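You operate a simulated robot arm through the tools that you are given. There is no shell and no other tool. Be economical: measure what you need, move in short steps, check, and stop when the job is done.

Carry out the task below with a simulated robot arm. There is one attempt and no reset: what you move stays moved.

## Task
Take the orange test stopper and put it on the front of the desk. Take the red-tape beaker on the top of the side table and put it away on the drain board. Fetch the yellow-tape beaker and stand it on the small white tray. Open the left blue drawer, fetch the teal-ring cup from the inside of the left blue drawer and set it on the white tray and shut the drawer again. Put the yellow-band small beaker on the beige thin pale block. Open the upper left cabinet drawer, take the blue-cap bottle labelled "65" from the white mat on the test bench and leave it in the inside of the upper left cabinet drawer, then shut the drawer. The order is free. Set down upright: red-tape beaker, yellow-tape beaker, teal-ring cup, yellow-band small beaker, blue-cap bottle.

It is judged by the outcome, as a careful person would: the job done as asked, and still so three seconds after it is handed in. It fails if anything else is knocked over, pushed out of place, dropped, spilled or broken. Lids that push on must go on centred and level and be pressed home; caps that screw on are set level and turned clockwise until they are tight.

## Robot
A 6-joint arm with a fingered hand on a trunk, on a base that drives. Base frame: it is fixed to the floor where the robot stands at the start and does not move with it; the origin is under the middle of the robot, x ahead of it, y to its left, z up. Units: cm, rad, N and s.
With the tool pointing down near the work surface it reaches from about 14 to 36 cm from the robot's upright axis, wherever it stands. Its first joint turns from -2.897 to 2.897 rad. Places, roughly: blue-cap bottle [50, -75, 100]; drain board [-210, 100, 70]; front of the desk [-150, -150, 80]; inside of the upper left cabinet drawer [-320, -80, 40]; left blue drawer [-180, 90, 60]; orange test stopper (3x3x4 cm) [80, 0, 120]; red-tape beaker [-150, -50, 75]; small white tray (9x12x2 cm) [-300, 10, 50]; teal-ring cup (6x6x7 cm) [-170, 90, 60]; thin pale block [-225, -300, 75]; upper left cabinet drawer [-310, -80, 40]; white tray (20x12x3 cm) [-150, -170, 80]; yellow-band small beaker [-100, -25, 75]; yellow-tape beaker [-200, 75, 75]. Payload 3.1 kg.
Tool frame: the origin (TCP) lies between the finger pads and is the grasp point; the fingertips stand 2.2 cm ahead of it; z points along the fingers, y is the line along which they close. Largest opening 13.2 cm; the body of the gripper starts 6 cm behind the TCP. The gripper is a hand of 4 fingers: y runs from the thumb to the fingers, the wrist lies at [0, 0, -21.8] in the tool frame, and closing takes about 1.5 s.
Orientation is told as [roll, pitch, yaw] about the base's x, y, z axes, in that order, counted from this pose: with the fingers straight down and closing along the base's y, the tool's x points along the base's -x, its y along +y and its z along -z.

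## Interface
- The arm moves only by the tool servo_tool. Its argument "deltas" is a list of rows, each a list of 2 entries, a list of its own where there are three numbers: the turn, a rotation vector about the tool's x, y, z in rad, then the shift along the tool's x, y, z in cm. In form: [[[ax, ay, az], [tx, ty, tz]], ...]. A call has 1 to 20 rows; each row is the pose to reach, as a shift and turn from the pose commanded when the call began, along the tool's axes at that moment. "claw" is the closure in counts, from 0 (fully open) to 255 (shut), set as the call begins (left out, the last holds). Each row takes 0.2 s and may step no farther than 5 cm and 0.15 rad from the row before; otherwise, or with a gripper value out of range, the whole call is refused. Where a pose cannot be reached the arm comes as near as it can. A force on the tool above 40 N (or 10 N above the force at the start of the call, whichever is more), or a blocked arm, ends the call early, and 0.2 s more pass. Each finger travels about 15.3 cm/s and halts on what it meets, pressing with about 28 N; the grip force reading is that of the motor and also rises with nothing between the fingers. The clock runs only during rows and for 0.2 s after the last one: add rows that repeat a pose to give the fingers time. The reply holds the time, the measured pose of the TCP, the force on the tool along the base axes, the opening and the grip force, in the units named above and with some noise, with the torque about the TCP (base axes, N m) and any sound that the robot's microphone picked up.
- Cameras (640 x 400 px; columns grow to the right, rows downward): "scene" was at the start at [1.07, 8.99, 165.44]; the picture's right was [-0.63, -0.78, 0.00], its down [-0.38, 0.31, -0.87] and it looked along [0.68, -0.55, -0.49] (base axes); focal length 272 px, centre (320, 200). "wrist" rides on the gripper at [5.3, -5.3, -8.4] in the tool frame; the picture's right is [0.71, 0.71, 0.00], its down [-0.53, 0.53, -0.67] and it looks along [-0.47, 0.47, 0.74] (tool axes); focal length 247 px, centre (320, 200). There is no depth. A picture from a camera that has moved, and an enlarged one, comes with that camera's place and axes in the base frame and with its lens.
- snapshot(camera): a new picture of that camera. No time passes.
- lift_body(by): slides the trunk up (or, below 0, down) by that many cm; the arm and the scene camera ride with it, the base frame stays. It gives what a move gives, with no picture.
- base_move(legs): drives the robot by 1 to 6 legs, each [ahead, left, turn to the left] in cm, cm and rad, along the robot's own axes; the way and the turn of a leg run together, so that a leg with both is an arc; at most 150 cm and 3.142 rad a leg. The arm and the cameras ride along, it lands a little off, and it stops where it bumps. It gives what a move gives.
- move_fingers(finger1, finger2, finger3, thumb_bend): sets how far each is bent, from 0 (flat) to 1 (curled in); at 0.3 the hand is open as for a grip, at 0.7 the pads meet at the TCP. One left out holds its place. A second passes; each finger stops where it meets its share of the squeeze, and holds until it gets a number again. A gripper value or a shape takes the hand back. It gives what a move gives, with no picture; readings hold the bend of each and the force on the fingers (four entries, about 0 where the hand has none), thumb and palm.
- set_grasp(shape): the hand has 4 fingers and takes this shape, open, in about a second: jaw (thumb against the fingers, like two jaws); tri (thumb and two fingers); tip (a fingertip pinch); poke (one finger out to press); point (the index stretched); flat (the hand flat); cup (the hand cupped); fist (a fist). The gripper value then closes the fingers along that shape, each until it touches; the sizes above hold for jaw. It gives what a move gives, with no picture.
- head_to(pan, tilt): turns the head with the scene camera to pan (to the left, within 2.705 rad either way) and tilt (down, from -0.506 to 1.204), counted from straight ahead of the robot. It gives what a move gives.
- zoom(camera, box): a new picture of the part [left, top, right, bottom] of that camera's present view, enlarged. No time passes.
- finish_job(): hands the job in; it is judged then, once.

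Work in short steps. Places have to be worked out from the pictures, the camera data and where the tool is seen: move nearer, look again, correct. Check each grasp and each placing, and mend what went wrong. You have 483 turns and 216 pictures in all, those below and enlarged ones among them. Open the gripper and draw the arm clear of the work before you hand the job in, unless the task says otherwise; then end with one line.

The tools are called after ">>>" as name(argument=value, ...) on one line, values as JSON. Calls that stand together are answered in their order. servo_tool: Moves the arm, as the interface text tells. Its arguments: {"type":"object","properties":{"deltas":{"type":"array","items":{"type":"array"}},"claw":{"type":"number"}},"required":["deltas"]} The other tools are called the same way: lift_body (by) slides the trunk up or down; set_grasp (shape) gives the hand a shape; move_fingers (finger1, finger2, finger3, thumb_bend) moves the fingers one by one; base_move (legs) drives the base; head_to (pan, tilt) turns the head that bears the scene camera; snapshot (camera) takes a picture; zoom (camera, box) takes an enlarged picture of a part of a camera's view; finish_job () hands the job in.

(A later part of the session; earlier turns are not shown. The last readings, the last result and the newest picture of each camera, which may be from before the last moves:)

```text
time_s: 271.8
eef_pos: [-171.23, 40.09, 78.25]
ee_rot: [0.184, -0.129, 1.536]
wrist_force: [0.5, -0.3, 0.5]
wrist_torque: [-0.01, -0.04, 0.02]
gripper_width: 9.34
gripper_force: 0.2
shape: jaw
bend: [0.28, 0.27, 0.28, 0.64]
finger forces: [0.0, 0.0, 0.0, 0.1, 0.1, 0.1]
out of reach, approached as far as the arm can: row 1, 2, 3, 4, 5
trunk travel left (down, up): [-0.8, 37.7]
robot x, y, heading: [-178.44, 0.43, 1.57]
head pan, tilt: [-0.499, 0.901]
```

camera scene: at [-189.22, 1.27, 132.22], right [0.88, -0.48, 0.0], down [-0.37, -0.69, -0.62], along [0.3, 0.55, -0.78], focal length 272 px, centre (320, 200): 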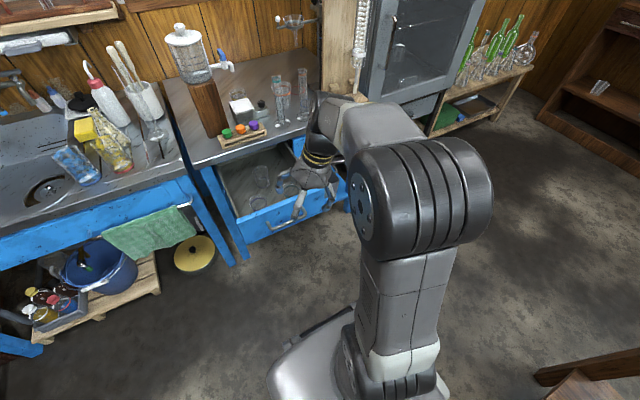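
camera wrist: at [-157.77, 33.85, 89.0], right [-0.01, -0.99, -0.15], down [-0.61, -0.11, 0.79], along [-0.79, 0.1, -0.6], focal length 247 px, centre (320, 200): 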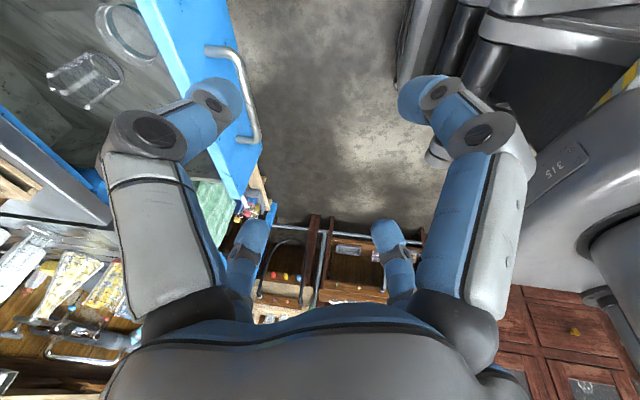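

Still limited. I try moving toward the known-good start-like pose (forward 31, right 22 in the robot frame), levelling on the way.

>>> servo_tool(deltas=[[[0.03, 0.02, 0], [1.5, -2.5, -2]], [[0.06, 0.04, 0], [3, -5, -4]], [[0.09, 0.06, 0], [4.5, -7.5, -6]], [[0.12, 0.08, 0], [6, -10, -8]], [[0.15, 0.1, 0], [7.5, -12.5, -10]], [[0.18, 0.13, 0], [9, -15, -12]], [[0.18, 0.13, 0], [9, -15, -12]]])

>>> snapshot(camera="scene")

```text
time_s: 273.4
eef_pos: [-155.88, 28.29, 80.94]
ee_rot: [0.12, -0.197, 1.537]
wrist_force: [-0.3, 0.5, -0.5]
wrist_torque: [0.04, 0.01, 0.0]
gripper_width: 9.34
gripper_force: 0.1
shape: jaw
bend: [0.28, 0.27, 0.28, 0.64]
finger forces: [0.1, 0.1, 0.1, 0.0, 0.0, 0.0]
out of reach, approached as far as the arm can: row 1, 2, 3, 4, 5, 6, 7
trunk travel left (down, up): [-0.8, 37.7]
robot x, y, heading: [-178.17, 0.53, 1.575]
head pan, tilt: [-0.499, 0.901]
```

```text
77 pictures are left
camera scene: at [-189.2, 1.27, 132.22], right [0.88, -0.48, 0.0], down [-0.37, -0.69, -0.62], along [0.3, 0.55, -0.78], focal length 272 px, centre (320, 200)
```

scene: 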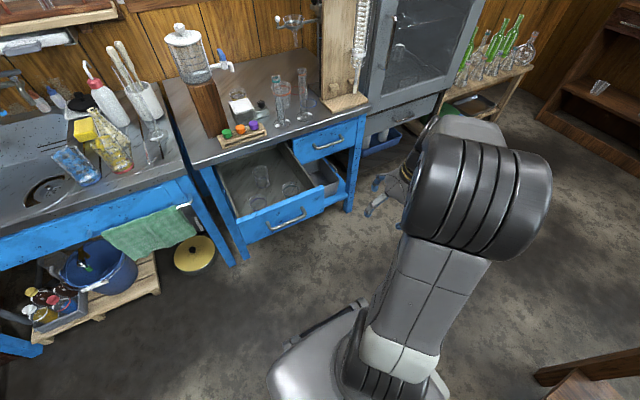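

The lean is constant in the arm's frame (≈0.245 rad = π−2.897): the wrist has flipped, with the forearm-roll joint at its limit. To unflip, I swing the tool out to forward-left, then up, then centre, then down through alignment.

>>> servo_tool(deltas=[[[-0.068, -0.099, 0], [-2.4, 2.2, -2.7]], [[-0.136, -0.198, 0], [-4.8, 4.4, -5.4]], [[-0.204, -0.297, 0], [-7.2, 6.6, -8.1]], [[-0.272, -0.396, 0], [-9.6, 8.8, -10.8]], [[-0.34, -0.495, 0], [-12, 11, -13.5]], [[-0.408, -0.594, 0], [-14.4, 13.2, -16.2]], [[-0.476, -0.693, 0], [-16.8, 15.4, -18.9]], [[-0.544, -0.792, 0], [-19.2, 17.6, -21.6]], [[-0.612, -0.891, 0], [-21.6, 19.8, -24.3]], [[-0.68, -0.99, 0], [-24, 22, -27]]])

```text
time_s: 275.6
eef_pos: [-173.94, 46.62, 114.91]
ee_rot: [1.326, -0.969, 0.781]
wrist_force: [-0.2, -0.2, 0.5]
wrist_torque: [0.0, 0.05, -0.01]
gripper_width: 9.37
gripper_force: 0.1
shape: jaw
bend: [0.28, 0.27, 0.28, 0.64]
finger forces: [0.0, 0.0, 0.1, 0.1, 0.0, 0.1]
trunk travel left (down, up): [-0.8, 37.7]
robot x, y, heading: [-177.7, 1.08, 1.568]
head pan, tilt: [-0.499, 0.901]
```

Tool now points forward-left, near-horizontal. Next raise it ~48°.

>>> servo_tool(deltas=[[[-0.077, -0.117, 0], [0, 0, 0]], [[-0.155, -0.233, 0], [0, 0, 0]], [[-0.232, -0.35, 0], [0, 0, 0]], [[-0.31, -0.467, 0], [0, 0, 0]], [[-0.387, -0.583, 0], [0, 0, 0]], [[-0.465, -0.7, 0], [0, 0, 0]]])

```text
time_s: 277.0
eef_pos: [-173.89, 46.88, 114.57]
ee_rot: [2.563, -0.688, -0.196]
wrist_force: [0.0, -0.7, -0.4]
wrist_torque: [0.02, -0.01, -0.01]
gripper_width: 9.32
gripper_force: 0.0
shape: jaw
bend: [0.28, 0.27, 0.28, 0.64]
finger forces: [0.0, 0.0, 0.1, 0.0, 0.0, 0.0]
trunk travel left (down, up): [-0.8, 37.7]
robot x, y, heading: [-178.09, 0.82, 1.57]
head pan, tilt: [-0.499, 0.901]
```

Pointing up-left now. Turn it about the vertical to straight ahead.

>>> servo_tool(deltas=[[[0.09, -0.06, -0.093], [0, 0, 0]], [[0.18, -0.12, -0.186], [0, 0, 0]], [[0.27, -0.18, -0.279], [0, 0, 0]], [[0.365, -0.243, -0.372], [0, 0, 0]]])

```text
time_s: 278.0
eef_pos: [-173.82, 46.85, 114.65]
ee_rot: [2.559, -0.69, -0.772]
wrist_force: [0.0, -1.2, -0.5]
wrist_torque: [0.0, 0.0, 0.0]
gripper_width: 9.37
gripper_force: 0.1
shape: jaw
bend: [0.28, 0.27, 0.28, 0.64]
finger forces: [0.1, 0.1, 0.0, 0.0, 0.0, 0.1]
trunk travel left (down, up): [-0.8, 37.7]
robot x, y, heading: [-177.98, 0.4, 1.578]
head pan, tilt: [-0.499, 0.901]
```

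Pointing straight ahead and up. To pass exactly through alignment, TCP must be in the arm's plane: shift to x=−178.

>>> servo_tool(deltas=[[[0, 0, 0], [1.16, 1.75, 0]], [[0, 0, 0], [2.32, 3.51, 0]], [[0, 0, 0], [2.32, 3.51, 0]]])

>>> servo_tool(deltas=[[[0.08, 0.122, 0], [0, 0, 0]], [[0.16, 0.244, 0], [0, 0, 0]], [[0.24, 0.366, 0], [0, 0, 0]], [[0.32, 0.488, 0], [0, 0, 0]], [[0.4, 0.61, 0], [0, 0, 0]], [[0.48, 0.732, 0], [0, 0, 0]], [[0.56, 0.854, 0], [0, 0, 0]], [[0.64, 0.976, 0], [0, 0, 0]], [[0.716, 1.085, 0], [0, 0, 0]]])

```text
time_s: 278.8
eef_pos: [-178.06, 46.94, 114.54]
ee_rot: [2.56, -0.69, -0.77]
wrist_force: [0.6, 0.3, 0.1]
wrist_torque: [-0.03, -0.02, 0.0]
gripper_width: 9.33
gripper_force: 0.2
shape: jaw
bend: [0.28, 0.27, 0.28, 0.64]
finger forces: [0.0, 0.0, 0.0, 0.0, 0.0, 0.0]
trunk travel left (down, up): [-0.8, 37.7]
robot x, y, heading: [-178.0, 0.11, 1.579]
head pan, tilt: [-0.499, 0.901]
```

```text
time_s: 280.8
eef_pos: [-178.05, 46.89, 114.63]
ee_rot: [0.679, -0.756, 0.709]
wrist_force: [0.7, 0.0, 0.0]
wrist_torque: [0.01, -0.01, 0.03]
gripper_width: 9.34
gripper_force: 0.1
shape: jaw
bend: [0.28, 0.27, 0.28, 0.64]
finger forces: [0.0, 0.1, 0.1, 0.0, 0.1, 0.0]
trunk travel left (down, up): [-0.8, 37.7]
robot x, y, heading: [-177.84, 0.7, 1.575]
head pan, tilt: [-0.499, 0.901]
```

Passed through alignment. Now continue lowering the tool to vertical while retracting.

>>> servo_tool(deltas=[[[0.0675, 0.101, 0], [2, -1.33, -0.2]], [[0.135, 0.2025, 0], [4, -2.65, -0.4]], [[0.2025, 0.304, 0], [6, -4, -0.5]], [[0.27, 0.405, 0], [8, -5.3, -0.7]], [[0.3375, 0.506, 0], [10, -6.6, -0.9]], [[0.405, 0.6075, 0], [12, -8, -1]], [[0.4725, 0.709, 0], [14, -9.3, -1.2]], [[0.54, 0.81, 0], [16, -10.6, -1.4]]])

```text
time_s: 282.6
eef_pos: [-178.05, 34.86, 99.54]
ee_rot: [-0.003, 0.003, 0.989]
wrist_force: [0.4, -0.1, -0.2]
wrist_torque: [0.01, -0.02, 0.02]
gripper_width: 9.34
gripper_force: 0.1
shape: jaw
bend: [0.28, 0.27, 0.28, 0.64]
finger forces: [0.1, 0.1, 0.0, 0.0, 0.1, 0.0]
trunk travel left (down, up): [-0.8, 37.7]
robot x, y, heading: [-178.3, 0.89, 1.574]
head pan, tilt: [-0.499, 0.901]
```

Unflipped and level. Now I position over the teal cup: drive 20 ahead, 8.5 right; set diagonal yaw.

>>> base_move(legs=[[20, -8.5, 0]])

>>> servo_tool(deltas=[[[0, 0, 0.1], [-1, 0, 4]], [[0, 0, 0.2], [-2, 0, 8]], [[0, 0, 0.2], [-3, 0, 12]], [[0, 0, 0.2], [-3, 0, 16]]], claw=70)

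>>> snapshot(camera="wrist")

>>> head_to(pan=-0.3, tilt=1.0)

>>> snapshot(camera="scene")

```text
time_s: 284.3
eef_pos: [-169.54, 55.21, 99.44]
ee_rot: [-0.002, 0.002, 0.987]
wrist_force: [1.3, 1.2, 1.3]
wrist_torque: [-0.03, -0.01, -0.05]
gripper_width: 9.34
gripper_force: 0.1
shape: jaw
bend: [0.28, 0.27, 0.28, 0.64]
finger forces: [0.1, 0.1, 0.0, 0.1, 0.0, 0.1]
trunk travel left (down, up): [-0.8, 37.7]
robot x, y, heading: [-169.41, 20.87, 1.564]
head pan, tilt: [-0.499, 0.901]
```

```text
time_s: 285.3
eef_pos: [-167.7, 57.56, 83.68]
ee_rot: [-0.003, 0.0, 0.786]
wrist_force: [0.3, 0.3, 0.7]
wrist_torque: [0.0, 0.0, -0.04]
gripper_width: 9.54
gripper_force: 0.0
shape: jaw
bend: [0.27, 0.27, 0.27, 0.61]
finger forces: [0.0, 0.0, 0.1, 0.0, 0.0, 0.1]
trunk travel left (down, up): [-0.8, 37.7]
robot x, y, heading: [-169.26, 20.87, 1.57]
head pan, tilt: [-0.499, 0.901]
```

```text
76 pictures are left
camera wrist: at [-167.78, 50.01, 92.02], right [-1.0, 0.0, 0.0], down [0.0, 0.74, 0.67], along [0.0, 0.67, -0.74], focal length 247 px, centre (320, 200)
```

wrist: 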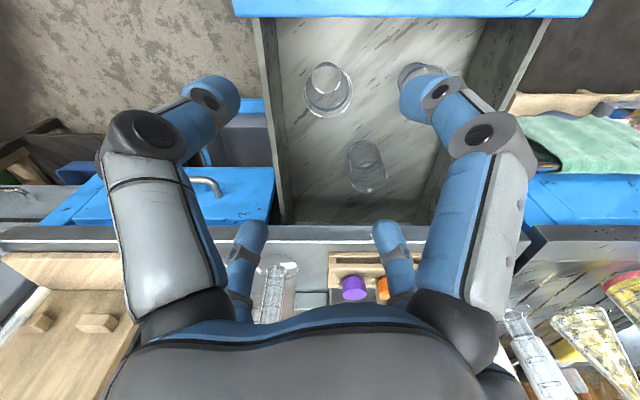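

```text
time_s: 286.0
eef_pos: [-167.67, 57.63, 83.74]
ee_rot: [0.0, 0.002, 0.787]
wrist_force: [0.2, 0.2, 0.0]
wrist_torque: [0.01, -0.02, -0.01]
gripper_width: 9.54
gripper_force: 0.0
shape: jaw
bend: [0.27, 0.27, 0.27, 0.61]
finger forces: [0.1, 0.0, 0.1, 0.1, 0.0, 0.1]
trunk travel left (down, up): [-0.8, 37.7]
robot x, y, heading: [-169.82, 20.65, 1.567]
head pan, tilt: [-0.3, 1.0]
```

```text
75 pictures are left
camera scene: at [-182.17, 21.53, 131.5], right [0.95, -0.3, 0.0], down [-0.25, -0.8, -0.54], along [0.16, 0.52, -0.84], focal length 272 px, centre (320, 200)
```

scene: 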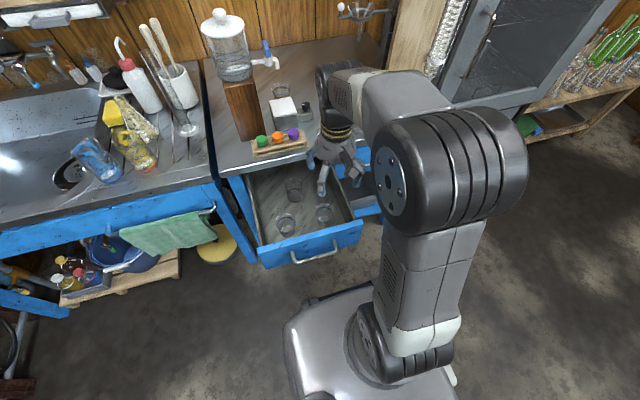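

Teal cup refined to (−168.6,59.9). Centre and descend to z≈69 first.

>>> servo_tool(deltas=[[[0, 0, 0], [-0.5, 1.1, 3]], [[0, 0, 0], [-1, 2.25, 7]], [[0, 0, 0], [-1, 2.25, 11]], [[0, 0, 0], [-1, 2.25, 14.5]]])

>>> snapshot(camera="wrist")

```text
time_s: 287.0
eef_pos: [-168.83, 59.75, 69.07]
ee_rot: [0.0, 0.0, 0.787]
wrist_force: [-0.8, 0.8, 0.2]
wrist_torque: [0.0, 0.01, 0.0]
gripper_width: 9.57
gripper_force: 0.0
shape: jaw
bend: [0.27, 0.27, 0.27, 0.61]
finger forces: [0.0, 0.1, 0.0, 0.0, 0.1, 0.0]
trunk travel left (down, up): [-0.8, 37.7]
robot x, y, heading: [-169.68, 20.88, 1.57]
head pan, tilt: [-0.3, 1.0]
```

```text
74 pictures are left
camera wrist: at [-168.75, 52.2, 77.48], right [-1.0, 0.0, 0.0], down [0.0, 0.75, 0.67], along [0.0, 0.67, -0.75], focal length 247 px, centre (320, 200)
```

wrist: 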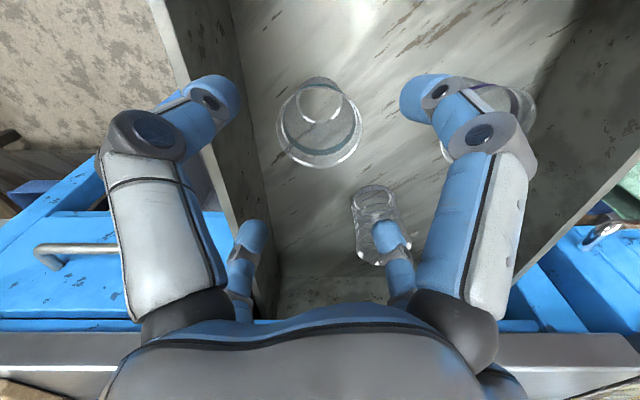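

Cup well centred. Lower to z≈60 and close.

>>> servo_tool(deltas=[[[0, 0, 0], [0.3, -0.3, 3]], [[0, 0, 0], [0.3, -0.3, 6]], [[0, 0, 0], [0.3, -0.3, 9]]])

>>> servo_tool(deltas=[[[0, 0, 0], [0, 0, 0]], [[0, 0, 0], [0, 0, 0]], [[0, 0, 0], [0, 0, 0]], [[0, 0, 0], [0, 0, 0]], [[0, 0, 0], [0, 0, 0]], [[0, 0, 0], [0, 0, 0]]], claw=255)

>>> snapshot(camera="wrist")

```text
time_s: 287.8
eef_pos: [-168.65, 59.42, 60.2]
ee_rot: [-0.003, 0.001, 0.787]
wrist_force: [0.2, -1.1, 0.4]
wrist_torque: [-0.04, -0.02, 0.04]
gripper_width: 9.52
gripper_force: 0.0
shape: jaw
bend: [0.27, 0.27, 0.27, 0.61]
finger forces: [0.1, 0.0, 0.0, 0.1, 0.0, 0.0]
trunk travel left (down, up): [-0.8, 37.7]
robot x, y, heading: [-169.49, 21.02, 1.572]
head pan, tilt: [-0.3, 1.0]
```

```text
time_s: 289.2
eef_pos: [-168.66, 59.32, 60.14]
ee_rot: [-0.001, -0.001, 0.786]
wrist_force: [0.8, 0.1, 0.1]
wrist_torque: [0.01, 0.02, -0.01]
gripper_width: 4.53
gripper_force: 27.7
shape: jaw
bend: [0.79, 0.79, 0.79, 0.7]
finger forces: [25.0, 25.3, 25.2, 0.0, 25.3, 0.1]
trunk travel left (down, up): [-0.8, 37.7]
robot x, y, heading: [-169.74, 20.87, 1.567]
head pan, tilt: [-0.3, 1.0]
```

```text
73 pictures are left
camera wrist: at [-168.75, 51.81, 68.56], right [-1.0, 0.0, 0.0], down [0.0, 0.75, 0.67], along [0.0, 0.67, -0.75], focal length 247 px, centre (320, 200)
```

wrist: 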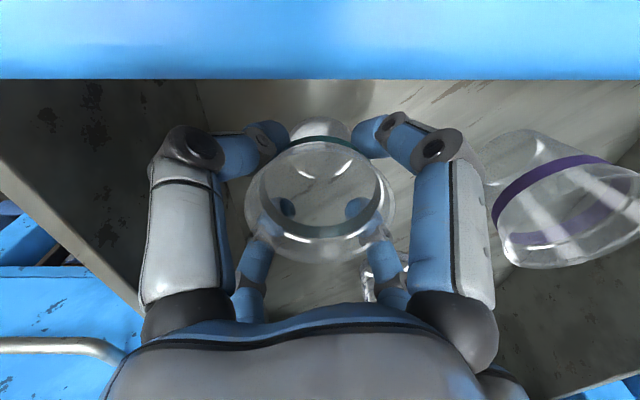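

Teal cup gripped. Lift and drive to the desk's white tray.

>>> servo_tool(deltas=[[[0, 0, 0], [0, 0, -4]], [[0, 0, 0], [0, 0, -8]], [[0, 0, 0], [0, 0, -12]], [[0, 0, 0], [0, 0, -16]], [[0, 0, 0], [0, 0, -20.5]], [[0, 0, 0], [0, 0, -25]], [[0, 0, 0], [0, 0, -29.5]], [[0, 0, 0], [0, 0, -34]], [[0, 0, 0], [0, 0, -37]]])

>>> base_move(legs=[[-18, 0, 0], [0, 42, 0], [-150, 0, 0], [-28, 0, 0], [0, 0, -1.57]])

>>> head_to(pan=-0.1, tilt=0.8)

>>> snapshot(camera="scene")

```text
time_s: 291.2
eef_pos: [-168.61, 59.78, 97.32]
ee_rot: [-0.001, 0.0, 0.787]
wrist_force: [0.5, -0.7, -0.7]
wrist_torque: [0.01, 0.03, 0.0]
gripper_width: 4.51
gripper_force: 28.5
shape: jaw
bend: [0.79, 0.79, 0.79, 0.7]
finger forces: [24.9, 25.4, 25.3, 0.0, 25.2, 0.1]
trunk travel left (down, up): [-0.8, 37.7]
robot x, y, heading: [-169.51, 21.23, 1.572]
head pan, tilt: [-0.3, 1.0]
```

```text
time_s: 307.4
eef_pos: [-171.48, -177.54, 97.34]
ee_rot: [0.0, 0.002, -0.77]
wrist_force: [-0.5, -0.5, -0.1]
wrist_torque: [-0.02, -0.01, 0.01]
gripper_width: 4.49
gripper_force: 28.7
shape: jaw
bend: [0.79, 0.79, 0.79, 0.7]
finger forces: [24.8, 25.4, 25.3, 0.0, 25.0, 0.0]
trunk travel left (down, up): [-0.8, 37.7]
robot x, y, heading: [-210.29, -177.14, 0.015]
head pan, tilt: [-0.3, 1.0]
```

```text
time_s: 308.2
eef_pos: [-171.31, -177.69, 97.25]
ee_rot: [-0.002, 0.001, -0.771]
wrist_force: [0.1, 0.4, -0.1]
wrist_torque: [-0.03, 0.02, 0.03]
gripper_width: 4.49
gripper_force: 28.3
shape: jaw
bend: [0.79, 0.79, 0.79, 0.7]
finger forces: [24.8, 25.4, 25.3, 0.0, 25.0, 0.1]
trunk travel left (down, up): [-0.8, 37.7]
robot x, y, heading: [-210.1, -176.82, 0.016]
head pan, tilt: [-0.099, 0.799]
```

```text
72 pictures are left
camera scene: at [-208.34, -163.31, 133.0], right [-0.09, -1.0, 0.0], down [-0.71, 0.06, -0.7], along [0.69, -0.06, -0.72], focal length 272 px, centre (320, 200)
```

scene: 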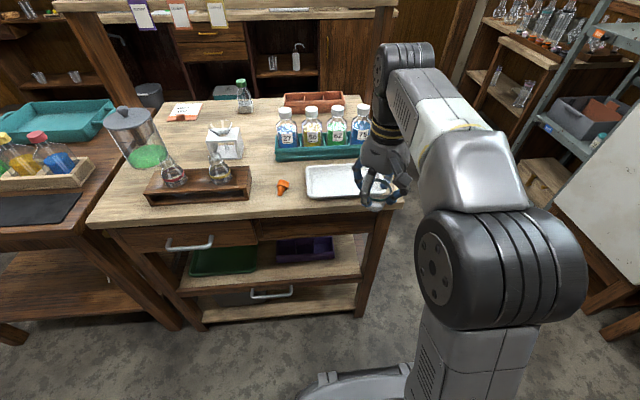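

Drive ahead 18 cm to bring the cup over the tray.

>>> base_move(legs=[[18, 1.8, -0.015]])

>>> servo_tool(deltas=[[[0, 0, 0], [0, 0, 2]], [[0, 0, 0], [0, 0, 4]]])

>>> snapshot(camera="scene")

>>> snapshot(camera="wrist")

```text
time_s: 309.7
eef_pos: [-153.73, -176.52, 97.34]
ee_rot: [-0.001, 0.002, -0.792]
wrist_force: [-0.7, -0.2, 0.1]
wrist_torque: [0.02, 0.03, 0.03]
gripper_width: 4.5
gripper_force: 27.7
shape: jaw
bend: [0.79, 0.79, 0.79, 0.7]
finger forces: [24.9, 25.4, 25.3, 0.0, 25.0, 0.1]
trunk travel left (down, up): [-0.8, 37.7]
robot x, y, heading: [-192.31, -175.2, -0.007]
head pan, tilt: [-0.099, 0.799]
```

```text
time_s: 310.3
eef_pos: [-153.81, -176.44, 93.33]
ee_rot: [-0.002, -0.001, -0.792]
wrist_force: [0.9, 0.7, -0.4]
wrist_torque: [-0.02, 0.03, 0.03]
gripper_width: 4.48
gripper_force: 28.2
shape: jaw
bend: [0.79, 0.79, 0.79, 0.7]
finger forces: [24.8, 25.4, 25.4, 0.1, 25.0, 0.0]
trunk travel left (down, up): [-0.8, 37.7]
robot x, y, heading: [-192.7, -175.37, -0.007]
head pan, tilt: [-0.099, 0.799]
```

```text
71 pictures are left
camera scene: at [-190.3, -161.48, 133.01], right [-0.11, -0.99, 0.0], down [-0.71, 0.08, -0.7], along [0.69, -0.07, -0.72], focal length 272 px, centre (320, 200)
```

scene: 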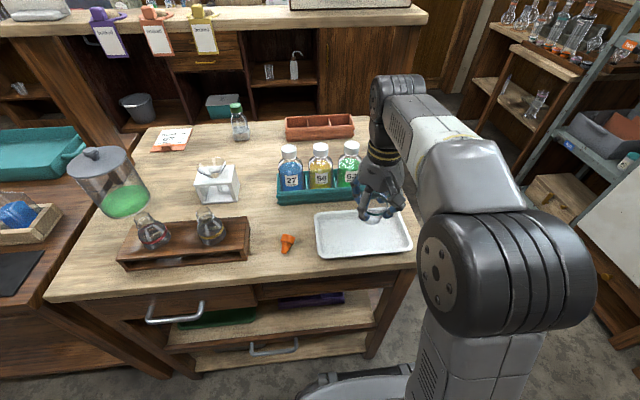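

```text
70 pictures are left
camera wrist: at [-161.3, -176.38, 101.73], right [0.01, 1.0, 0.0], down [0.75, 0.0, 0.67], along [0.67, 0.0, -0.75], focal length 247 px, centre (320, 200)
```

wrist: 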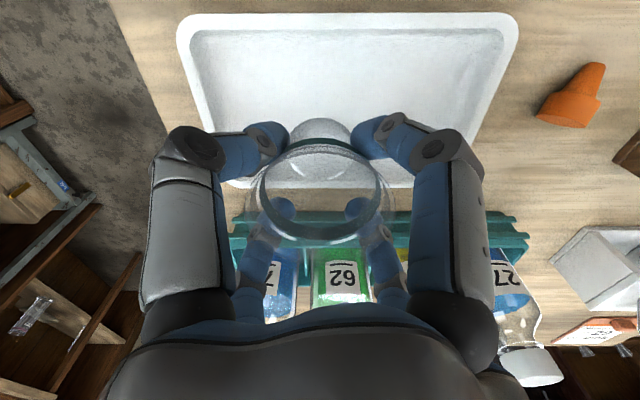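

Tray centre (−152.9,−174.6). Centre and descend; then feel for contact.

>>> servo_tool(deltas=[[[0, 0, 0], [0.65, 1.34, 2]], [[0, 0, 0], [0.65, 1.34, 4]], [[0, 0, 0], [0.65, 1.34, 5]], [[0, 0, 0], [0.65, 1.34, 5.5]]])

>>> zoom(camera="scene", box=[310, 140, 430, 270])

```text
time_s: 311.3
eef_pos: [-153.23, -175.0, 88.02]
ee_rot: [-0.003, 0.0, -0.791]
wrist_force: [-0.3, -0.7, 0.4]
wrist_torque: [-0.01, 0.02, 0.0]
gripper_width: 4.52
gripper_force: 28.1
shape: jaw
bend: [0.79, 0.79, 0.79, 0.7]
finger forces: [24.9, 25.4, 25.3, 0.0, 25.0, 0.0]
trunk travel left (down, up): [-0.8, 37.7]
robot x, y, heading: [-192.49, -175.34, -0.006]
head pan, tilt: [-0.099, 0.799]
```

```text
3.08 times, centred on (370, 205) of scene
camera zoom: at [-190.3, -161.48, 133.01], right [-0.11, -0.99, 0.0], down [-0.71, 0.08, -0.7], along [0.69, -0.07, -0.72], focal length 837 px, centre (166, 185)
```

zoom: 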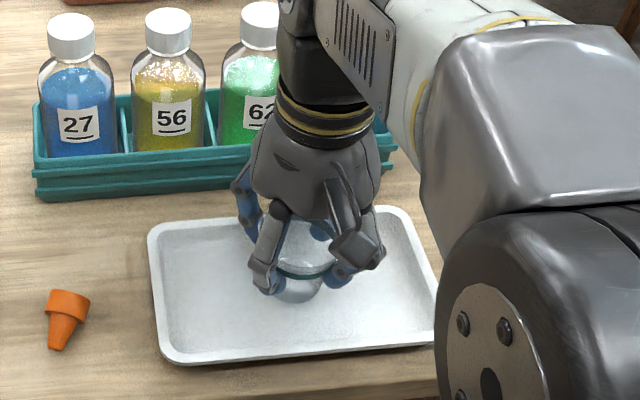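

>>> servo_tool(deltas=[[[0, 0, 0], [0, 0, 0.5]], [[0, 0, 0], [0, 0, 1.0]], [[0, 0, 0], [0, 0, 1.4]], [[0, 0, 0], [0, 0, 1.8]]])

>>> servo_tool(deltas=[[[0, 0, 0], [0, 0, 0.3]], [[0, 0, 0], [0, 0, 0.6]], [[0, 0, 0], [0, 0, 0.9]]])

```text
time_s: 312.1
eef_pos: [-153.1, -175.05, 87.2]
ee_rot: [0.01, -0.011, -0.79]
wrist_force: [-3.1, 0.4, 21.2]
wrist_torque: [-0.1, 0.4, 0.01]
gripper_width: 4.66
gripper_force: 28.2
shape: jaw
bend: [0.81, 0.44, 0.8, 0.68]
finger forces: [29.9, 27.9, 28.0, 0.0, 30.5, 0.1]
trunk travel left (down, up): [-0.8, 37.7]
robot x, y, heading: [-192.66, -175.31, -0.009]
head pan, tilt: [-0.099, 0.799]
stopped in row 3: the force on the tool passed its limit at 44 N (the readings are from after the stop); the commanded pose is now the measured one
```

```text
time_s: 312.5
eef_pos: [-152.85, -175.03, 87.19]
ee_rot: [0.015, -0.017, -0.792]
wrist_force: [-4.9, -0.2, 21.8]
wrist_torque: [-0.09, 0.5, 0.02]
gripper_width: 4.73
gripper_force: 28.0
shape: jaw
bend: [0.81, 0.44, 0.8, 0.67]
finger forces: [30.2, 27.9, 28.1, 0.0, 31.1, 0.0]
trunk travel left (down, up): [-0.8, 37.7]
robot x, y, heading: [-192.44, -175.23, -0.008]
head pan, tilt: [-0.099, 0.799]
stopped in row 2: the force on the tool passed its limit at 44 N (the readings are from after the stop); the commanded pose is now the measured one
```

Contact at 87.2. Ease up, release, and rise.

>>> servo_tool(deltas=[[[0, 0, 0], [0, 0, -0.3]], [[0, 0, 0], [0, 0, -0.3]]])

>>> servo_tool(deltas=[[[0, 0, 0], [0, 0, 0]], [[0, 0, 0], [0, 0, 0]], [[0, 0, 0], [0, 0, 0]], [[0, 0, 0], [0, 0, 0]], [[0, 0, 0], [0, 0, 0]]], claw=75)

>>> servo_tool(deltas=[[[0, 0, 0], [0, 0, -3]], [[0, 0, 0], [0, 0, -6]], [[0, 0, 0], [0, 0, -10]], [[0, 0, 0], [0, 0, -14]]])

>>> zoom(camera="scene", box=[290, 130, 430, 270])

```text
time_s: 313.1
eef_pos: [-152.78, -175.02, 87.32]
ee_rot: [0.014, -0.013, -0.793]
wrist_force: [-4.9, -0.6, 10.1]
wrist_torque: [-0.12, 0.4, 0.02]
gripper_width: 4.69
gripper_force: 28.1
shape: jaw
bend: [0.81, 0.44, 0.8, 0.68]
finger forces: [29.8, 28.0, 28.4, 0.0, 30.4, 0.0]
trunk travel left (down, up): [-0.8, 37.7]
robot x, y, heading: [-192.43, -175.17, -0.005]
head pan, tilt: [-0.099, 0.799]
```

```text
time_s: 314.3
eef_pos: [-152.83, -174.99, 87.33]
ee_rot: [0.013, -0.013, -0.79]
wrist_force: [-0.2, -0.1, 0.2]
wrist_torque: [0.0, 0.01, -0.01]
gripper_width: 9.29
gripper_force: 0.1
shape: jaw
bend: [0.28, 0.28, 0.28, 0.63]
finger forces: [0.0, 0.0, 0.1, 0.0, 0.0, 0.0]
trunk travel left (down, up): [-0.8, 37.7]
robot x, y, heading: [-192.57, -175.22, -0.005]
head pan, tilt: [-0.099, 0.799]
```

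```text
time_s: 315.3
eef_pos: [-153.16, -175.08, 101.29]
ee_rot: [0.013, -0.014, -0.791]
wrist_force: [-0.6, -0.4, -0.2]
wrist_torque: [0.0, 0.03, 0.03]
gripper_width: 9.28
gripper_force: 0.1
shape: jaw
bend: [0.28, 0.28, 0.28, 0.63]
finger forces: [0.0, 0.0, 0.1, 0.1, 0.0, 0.1]
trunk travel left (down, up): [-0.8, 37.7]
robot x, y, heading: [-192.29, -175.42, -0.002]
head pan, tilt: [-0.099, 0.799]
```

```text
2.86 times, centred on (360, 200) of scene
camera zoom: at [-190.3, -161.48, 133.01], right [-0.11, -0.99, 0.0], down [-0.71, 0.08, -0.7], along [0.69, -0.07, -0.72], focal length 778 px, centre (206, 200)
```

zoom: 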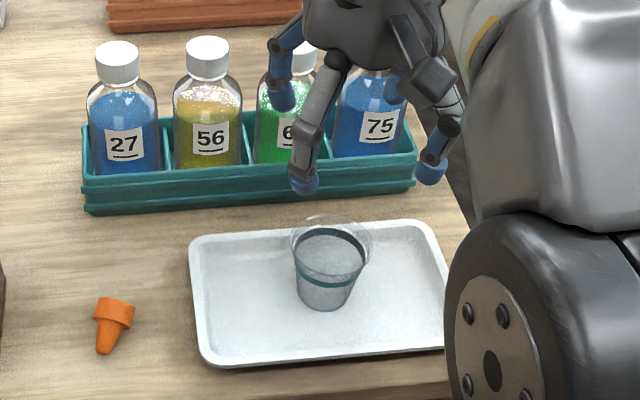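

Teal cup is upright in the white tray. Return to shut the drawer.

>>> base_move(legs=[[-18, 0, 0], [0, 0, 1.575], [150, 0, 0], [20, 0, 0], [0, -35.5, 0]])

>>> servo_tool(deltas=[[[0, 0, -0.1], [2, -1.9, 4]], [[0, 0, -0.1], [3, -3, 8]], [[0, 0, -0.1], [3, -3, 12.5]], [[0, 0, -0.1], [3, -3, 17]], [[0, 0, -0.1], [3, -3, 21]]], claw=255)

>>> head_to(pan=0.0, tilt=0.9)

>>> snapshot(camera="scene")

```text
time_s: 330.8
eef_pos: [-170.57, 34.55, 101.23]
ee_rot: [0.013, -0.014, 0.742]
wrist_force: [-0.8, 0.3, 0.3]
wrist_torque: [0.01, 0.05, 0.01]
gripper_width: 9.32
gripper_force: 0.0
shape: jaw
bend: [0.28, 0.28, 0.28, 0.63]
finger forces: [0.0, 0.0, 0.0, 0.0, 0.0, 0.0]
trunk travel left (down, up): [-0.8, 37.7]
robot x, y, heading: [-172.15, -4.91, 1.525]
head pan, tilt: [-0.099, 0.799]
stopped in leg 5: the robot was blocked; the commanded pose is now the measured one
```

```text
time_s: 332.0
eef_pos: [-170.74, 30.73, 80.14]
ee_rot: [0.011, -0.017, 0.842]
wrist_force: [0.5, -0.7, 0.1]
wrist_torque: [0.04, -0.02, 0.0]
gripper_width: 0.0
gripper_force: 28.0
shape: jaw
bend: [0.7, 0.7, 0.7, 0.7]
finger forces: [0.1, 0.0, 0.0, 0.1, 0.0, 0.0]
trunk travel left (down, up): [-0.8, 37.7]
robot x, y, heading: [-171.77, -4.87, 1.525]
head pan, tilt: [-0.099, 0.799]
```

```text
time_s: 332.7
eef_pos: [-170.7, 30.73, 80.24]
ee_rot: [0.008, -0.015, 0.842]
wrist_force: [-0.6, 1.4, 0.5]
wrist_torque: [0.01, 0.0, 0.02]
gripper_width: 0.0
gripper_force: 28.2
shape: jaw
bend: [0.7, 0.7, 0.7, 0.7]
finger forces: [0.0, 0.0, 0.0, 0.0, 0.1, 0.0]
trunk travel left (down, up): [-0.8, 37.7]
robot x, y, heading: [-171.64, -4.77, 1.522]
head pan, tilt: [0.0, 0.901]
```

```text
67 pictures are left
camera scene: at [-186.45, -2.53, 132.22], right [1.0, -0.05, 0.0], down [-0.04, -0.78, -0.62], along [0.03, 0.62, -0.78], focal length 272 px, centre (320, 200)
```

scene: 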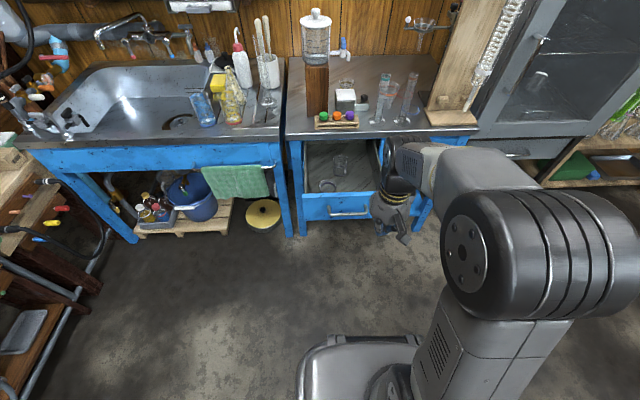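

Base bumped the side table corner lightly. I move forward and left to align with the handle, lower the closed hand to handle height.

>>> base_move(legs=[[6, 2.7, 0.045]])

>>> servo_tool(deltas=[[[0, 0, 0], [0, 0, 4.5]], [[0, 0, 0], [0, 0, 9]], [[0, 0, 0], [0, 0, 13.5]], [[0, 0, 0], [0, 0, 17.5]]])

>>> snapshot(camera="wrist")

>>> zoom(camera="scene", box=[260, 90, 440, 240])

```text
time_s: 333.7
eef_pos: [-174.69, 36.79, 80.15]
ee_rot: [0.011, -0.017, 0.884]
wrist_force: [0.2, 0.2, -0.6]
wrist_torque: [-0.02, -0.05, -0.05]
gripper_width: 0.0
gripper_force: 28.2
shape: jaw
bend: [0.7, 0.7, 0.7, 0.7]
finger forces: [0.0, 0.0, 0.0, 0.0, 0.0, 0.1]
trunk travel left (down, up): [-0.8, 37.7]
robot x, y, heading: [-174.24, 1.46, 1.573]
head pan, tilt: [0.0, 0.901]
```

```text
time_s: 334.7
eef_pos: [-174.7, 36.93, 62.32]
ee_rot: [0.009, -0.016, 0.884]
wrist_force: [0.1, 0.5, 0.6]
wrist_torque: [-0.03, -0.03, -0.01]
gripper_width: 0.0
gripper_force: 28.0
shape: jaw
bend: [0.7, 0.7, 0.7, 0.7]
finger forces: [0.1, 0.1, 0.0, 0.1, 0.0, 0.1]
trunk travel left (down, up): [-0.8, 37.7]
robot x, y, heading: [-174.3, 1.03, 1.569]
head pan, tilt: [0.0, 0.901]
```

```text
66 pictures are left
camera wrist: at [-174.04, 29.43, 70.56], right [-0.99, -0.1, 0.0], down [-0.08, 0.73, 0.68], along [-0.07, 0.68, -0.73], focal length 247 px, centre (320, 200)
```

wrist: 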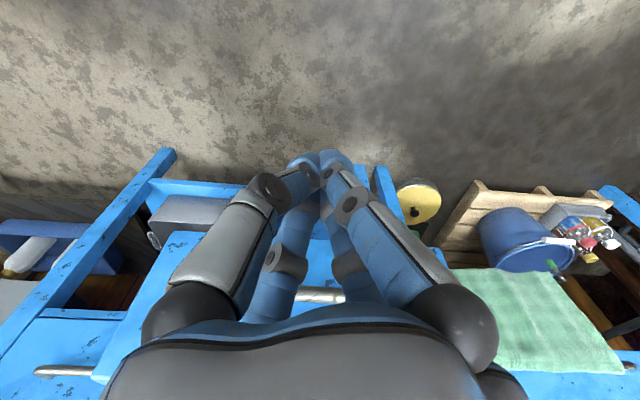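

```text
2.67 times, centred on (350, 165) of scene
camera zoom: at [-189.05, 2.86, 132.22], right [1.0, 0.0, 0.0], down [0.0, -0.78, -0.62], along [0.0, 0.62, -0.78], focal length 726 px, centre (240, 293)
```

zoom: 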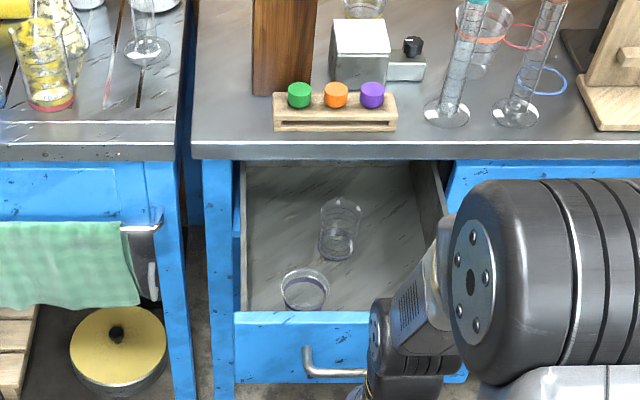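

Aligned. Push the drawer in by driving forward.

>>> base_move(legs=[[18, 0, 0]])

>>> base_move(legs=[[12, 0, 0]])

>>> zoom(camera="scene", box=[220, 110, 440, 290])

```text
time_s: 336.2
eef_pos: [-174.75, 55.04, 62.25]
ee_rot: [0.012, -0.017, 0.885]
wrist_force: [-0.2, 0.5, -1.0]
wrist_torque: [-0.01, 0.02, 0.0]
gripper_width: 0.0
gripper_force: 27.9
shape: jaw
bend: [0.7, 0.7, 0.7, 0.7]
finger forces: [0.0, 0.0, 0.0, 0.0, 0.0, 0.1]
trunk travel left (down, up): [-0.8, 37.7]
robot x, y, heading: [-174.22, 19.47, 1.568]
head pan, tilt: [0.0, 0.901]
```

```text
time_s: 337.4
eef_pos: [-174.68, 67.17, 62.39]
ee_rot: [0.009, -0.015, 0.884]
wrist_force: [-0.1, 1.1, -0.6]
wrist_torque: [-0.02, -0.01, 0.0]
gripper_width: 0.01
gripper_force: 28.0
shape: jaw
bend: [0.7, 0.7, 0.7, 0.7]
finger forces: [0.0, 0.0, 0.1, 0.0, 0.1, 0.0]
trunk travel left (down, up): [-0.8, 37.7]
robot x, y, heading: [-174.54, 31.38, 1.571]
head pan, tilt: [0.0, 0.901]
```

```text
2.22 times, centred on (330, 200) of scene
camera zoom: at [-188.98, 32.92, 132.22], right [1.0, 0.0, 0.0], down [0.0, -0.78, -0.62], along [0.0, 0.62, -0.78], focal length 605 px, centre (298, 200)
```

zoom: 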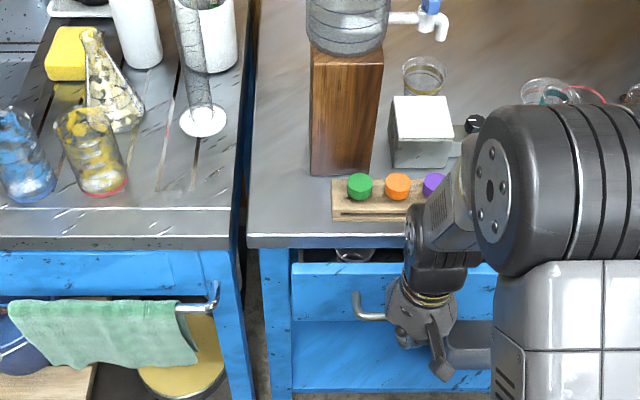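

Almost shut. I tilt the hand forward ~20° so the palm clears the bench lip, then push the last few cm.

>>> servo_tool(deltas=[[[-0.074, -0.09, 0], [0, 0, 0]], [[-0.148, -0.18, 0], [0, 0, 0]], [[-0.222, -0.27, 0], [0, 0, 0]]])

>>> base_move(legs=[[4, 0, 0]])

>>> zoom(camera="scene", box=[220, 130, 440, 310])

```text
time_s: 338.2
eef_pos: [-174.7, 67.18, 62.42]
ee_rot: [0.242, -0.284, 0.851]
wrist_force: [-0.1, -1.0, 0.8]
wrist_torque: [-0.04, 0.0, 0.01]
gripper_width: 0.01
gripper_force: 27.3
shape: jaw
bend: [0.7, 0.7, 0.7, 0.7]
finger forces: [0.0, 0.0, 0.1, 0.1, 0.0, 0.0]
trunk travel left (down, up): [-0.8, 37.7]
robot x, y, heading: [-174.48, 31.06, 1.566]
head pan, tilt: [0.0, 0.901]
```

```text
time_s: 339.1
eef_pos: [-174.7, 70.95, 62.41]
ee_rot: [0.237, -0.282, 0.851]
wrist_force: [0.6, -17.4, 0.0]
wrist_torque: [-0.07, 0.0, -0.09]
gripper_width: 0.01
gripper_force: 27.9
shape: jaw
bend: [0.7, 0.7, 0.7, 0.7]
finger forces: [0.1, 0.0, 0.1, 0.0, 0.1, 0.0]
trunk travel left (down, up): [-0.8, 37.7]
robot x, y, heading: [-174.18, 35.1, 1.57]
head pan, tilt: [0.0, 0.901]
```

```text
2.22 times, centred on (330, 220) of scene
camera zoom: at [-188.96, 36.68, 132.23], right [1.0, 0.0, 0.0], down [0.0, -0.78, -0.62], along [0.0, 0.62, -0.78], focal length 605 px, centre (298, 156)
```

zoom: 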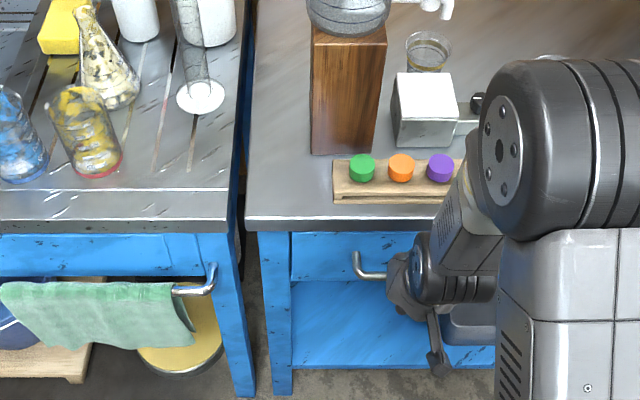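

A 17 N reaction: the drawer is at its stop. Back off, level the tool, and check.

>>> base_move(legs=[[-22, 0, 0]])

>>> servo_tool(deltas=[[[0.074, 0.09, 0], [0.5, 0.5, -4]], [[0.148, 0.18, 0], [1, 1, -8]], [[0.222, 0.27, 0], [1.5, 1.5, -12]], [[0.222, 0.27, 0], [2, 2, -16]], [[0.222, 0.27, 0], [2, 2, -20]], [[0.222, 0.27, 0], [2, 2, -24]], [[0.222, 0.27, 0], [2, 2, -28]]])

>>> set_grasp(shape="jaw")

>>> head_to(pan=0.0, tilt=0.8)

>>> snapshot(camera="scene")

```text
time_s: 340.8
eef_pos: [-174.83, 49.03, 62.33]
ee_rot: [0.236, -0.28, 0.852]
wrist_force: [-0.3, 0.2, 0.6]
wrist_torque: [-0.01, 0.01, 0.02]
gripper_width: 0.0
gripper_force: 28.2
shape: jaw
bend: [0.7, 0.7, 0.7, 0.7]
finger forces: [0.1, 0.0, 0.0, 0.0, 0.1, 0.0]
trunk travel left (down, up): [-0.8, 37.7]
robot x, y, heading: [-174.22, 13.36, 1.567]
head pan, tilt: [0.0, 0.901]
```

```text
time_s: 342.4
eef_pos: [-177.8, 38.74, 88.66]
ee_rot: [0.007, -0.014, 0.885]
wrist_force: [-0.4, -0.3, 0.2]
wrist_torque: [0.02, -0.01, 0.0]
gripper_width: 0.01
gripper_force: 28.3
shape: jaw
bend: [0.7, 0.7, 0.7, 0.7]
finger forces: [0.0, 0.1, 0.0, 0.0, 0.1, 0.0]
trunk travel left (down, up): [-0.8, 37.7]
robot x, y, heading: [-174.12, 13.55, 1.564]
head pan, tilt: [0.0, 0.901]
```

```text
time_s: 343.3
eef_pos: [-177.61, 38.85, 88.56]
ee_rot: [0.008, -0.011, 0.884]
wrist_force: [-0.5, 0.4, 0.7]
wrist_torque: [-0.01, -0.01, -0.02]
gripper_width: 13.2
gripper_force: 0.0
shape: jaw
bend: [0.3, 0.3, 0.3, 0.3]
finger forces: [0.0, 0.0, 0.0, 0.0, 0.1, 0.1]
trunk travel left (down, up): [-0.8, 37.7]
robot x, y, heading: [-174.5, 13.19, 1.565]
head pan, tilt: [0.0, 0.901]
```

```text
time_s: 344.0
eef_pos: [-177.71, 38.78, 88.62]
ee_rot: [0.009, -0.012, 0.884]
wrist_force: [-0.9, 1.0, -0.2]
wrist_torque: [0.0, -0.02, -0.02]
gripper_width: 13.22
gripper_force: 0.1
shape: jaw
bend: [0.3, 0.3, 0.3, 0.3]
finger forces: [0.0, 0.0, 0.0, 0.1, 0.1, 0.1]
trunk travel left (down, up): [-0.8, 37.7]
robot x, y, heading: [-174.29, 13.39, 1.569]
head pan, tilt: [0.0, 0.799]
```

```text
62 pictures are left
camera scene: at [-189.03, 15.41, 133.01], right [1.0, 0.0, 0.0], down [0.0, -0.72, -0.7], along [0.0, 0.7, -0.72], focal length 272 px, centre (320, 200)
```

scene: 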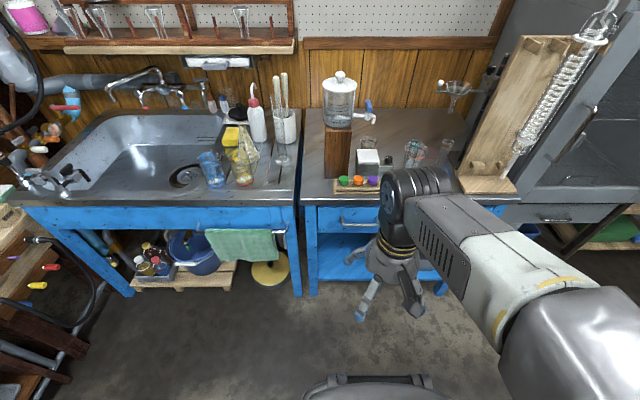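

Drawer is shut flush. Next the yellow-band small beaker at about (−108.5,−29.6): drive to face it from the +y side.

>>> base_move(legs=[[0, 0, -3.13], [0, 66, 0]])

>>> head_to(pan=0.1, tilt=0.8)

>>> snapshot(camera="scene")

```text
time_s: 355.0
eef_pos: [-104.71, -12.96, 88.61]
ee_rot: [0.009, -0.012, -2.263]
wrist_force: [0.3, 0.8, 0.0]
wrist_torque: [-0.03, 0.0, -0.01]
gripper_width: 13.2
gripper_force: 0.0
shape: jaw
bend: [0.3, 0.3, 0.3, 0.3]
finger forces: [0.1, 0.0, 0.1, 0.1, 0.1, 0.1]
trunk travel left (down, up): [-0.8, 37.7]
robot x, y, heading: [-108.12, 12.28, -1.581]
head pan, tilt: [0.0, 0.799]
```

```text
time_s: 355.7
eef_pos: [-104.61, -12.99, 88.54]
ee_rot: [0.009, -0.013, -2.263]
wrist_force: [-0.3, -0.1, -0.6]
wrist_torque: [-0.03, -0.02, 0.02]
gripper_width: 13.2
gripper_force: 0.1
shape: jaw
bend: [0.3, 0.3, 0.3, 0.3]
finger forces: [0.0, 0.0, 0.0, 0.0, 0.1, 0.0]
trunk travel left (down, up): [-0.8, 37.7]
robot x, y, heading: [-108.07, 12.77, -1.575]
head pan, tilt: [0.099, 0.799]
```

```text
61 pictures are left
camera scene: at [-92.38, 10.2, 133.01], right [-1.0, -0.09, 0.0], down [-0.06, 0.71, -0.7], along [0.06, -0.69, -0.72], focal length 272 px, centre (320, 200)
```

scene: 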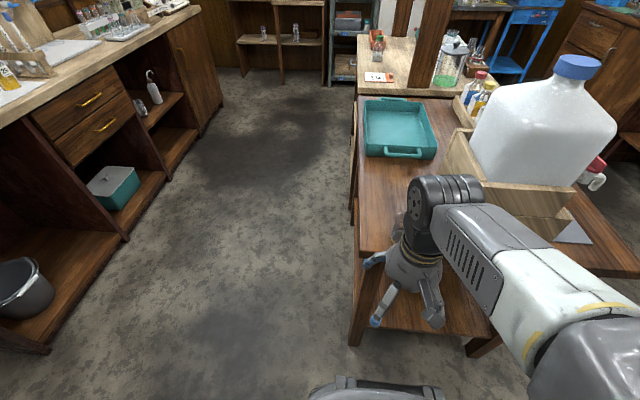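

>>> snapshot(camera="wrist")

```text
60 pictures are left
camera wrist: at [-105.31, -5.43, 96.87], right [1.0, 0.09, 0.0], down [0.07, -0.73, 0.68], along [0.06, -0.68, -0.73], focal length 247 px, centre (320, 200)
```

wrist: 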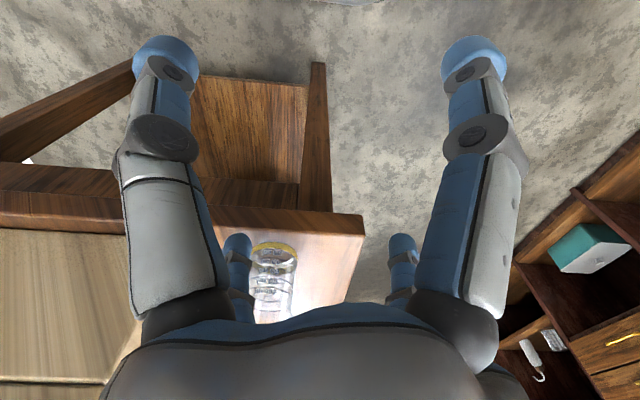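

Beaker base at (−108.7,−30.4); crate side at x≈−115. I move in at a safe height with narrow opening.

>>> base_move(legs=[[6.5, 0, 0]])

>>> servo_tool(deltas=[[[0, 0, 0.05], [0, 0, -4]], [[0, 0, 0.1], [-2, 0.8, -7]], [[0, 0, 0.1], [-5, 1.9, -8]], [[0, 0, 0.1], [-8, 3, -8]], [[0, 0, 0.1], [-10.6, 3.96, -8]]], claw=100)

>>> snapshot(camera="wrist")

>>> snapshot(camera="scene")

```text
time_s: 356.7
eef_pos: [-104.65, -19.7, 88.55]
ee_rot: [0.007, -0.013, -2.264]
wrist_force: [0.3, -0.1, 0.1]
wrist_torque: [0.03, 0.0, 0.01]
gripper_width: 13.19
gripper_force: 0.0
shape: jaw
bend: [0.3, 0.3, 0.3, 0.3]
finger forces: [0.0, 0.0, 0.0, 0.1, 0.0, 0.0]
trunk travel left (down, up): [-0.8, 37.7]
robot x, y, heading: [-107.94, 5.94, -1.579]
head pan, tilt: [0.099, 0.799]
```

```text
time_s: 357.9
eef_pos: [-108.46, -30.26, 96.73]
ee_rot: [0.01, -0.012, -2.362]
wrist_force: [-0.2, -0.5, 0.5]
wrist_torque: [0.03, -0.04, 0.01]
gripper_width: 8.06
gripper_force: 0.0
shape: jaw
bend: [0.31, 0.31, 0.31, 0.7]
finger forces: [0.0, 0.0, 0.0, 0.0, 0.0, 0.1]
trunk travel left (down, up): [-0.8, 37.7]
robot x, y, heading: [-108.06, 5.52, -1.579]
head pan, tilt: [0.099, 0.799]
```

```text
59 pictures are left
camera wrist: at [-108.3, -22.66, 104.97], right [1.0, -0.01, 0.0], down [0.0, -0.73, 0.68], along [-0.01, -0.68, -0.73], focal length 247 px, centre (320, 200)
```

wrist: 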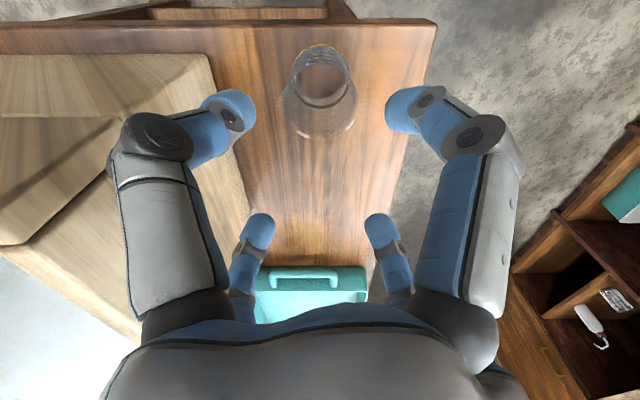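

```text
58 pictures are left
camera scene: at [-92.44, 3.58, 133.01], right [-1.0, -0.09, 0.0], down [-0.06, 0.71, -0.7], along [0.06, -0.69, -0.72], focal length 272 px, centre (320, 200)
```

scene: 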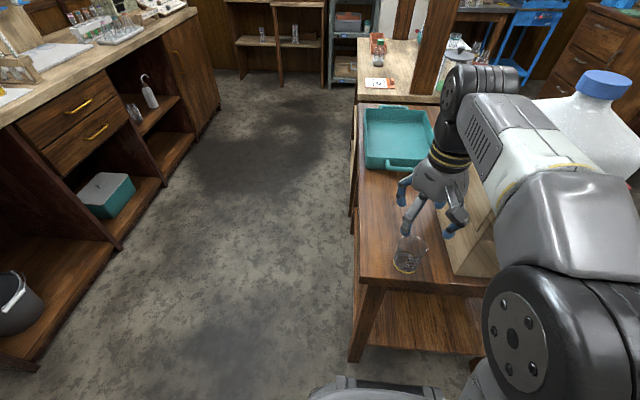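

Beaker refined to (−108.4,−28.7). Centre and descend in two stages.

>>> servo_tool(deltas=[[[0, 0, 0], [0.6, -0.5, 2]], [[0, 0, 0], [1.25, -1, 5]], [[0, 0, 0], [1.25, -1, 7]]])

>>> snapshot(camera="wrist")

```text
time_s: 358.7
eef_pos: [-108.3, -28.87, 89.69]
ee_rot: [0.011, -0.011, -2.364]
wrist_force: [0.7, 0.2, -0.6]
wrist_torque: [0.02, 0.03, -0.02]
gripper_width: 8.11
gripper_force: 0.0
shape: jaw
bend: [0.31, 0.31, 0.31, 0.7]
finger forces: [0.0, 0.0, 0.0, 0.1, 0.0, 0.0]
trunk travel left (down, up): [-0.8, 37.7]
robot x, y, heading: [-107.82, 5.7, -1.577]
head pan, tilt: [0.099, 0.799]
```

```text
57 pictures are left
camera wrist: at [-108.21, -21.14, 97.96], right [1.0, -0.01, 0.0], down [0.0, -0.73, 0.68], along [-0.01, -0.68, -0.73], focal length 247 px, centre (320, 200)
```

wrist: 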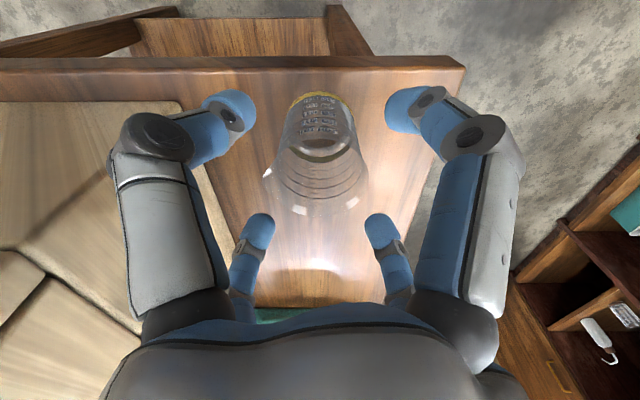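

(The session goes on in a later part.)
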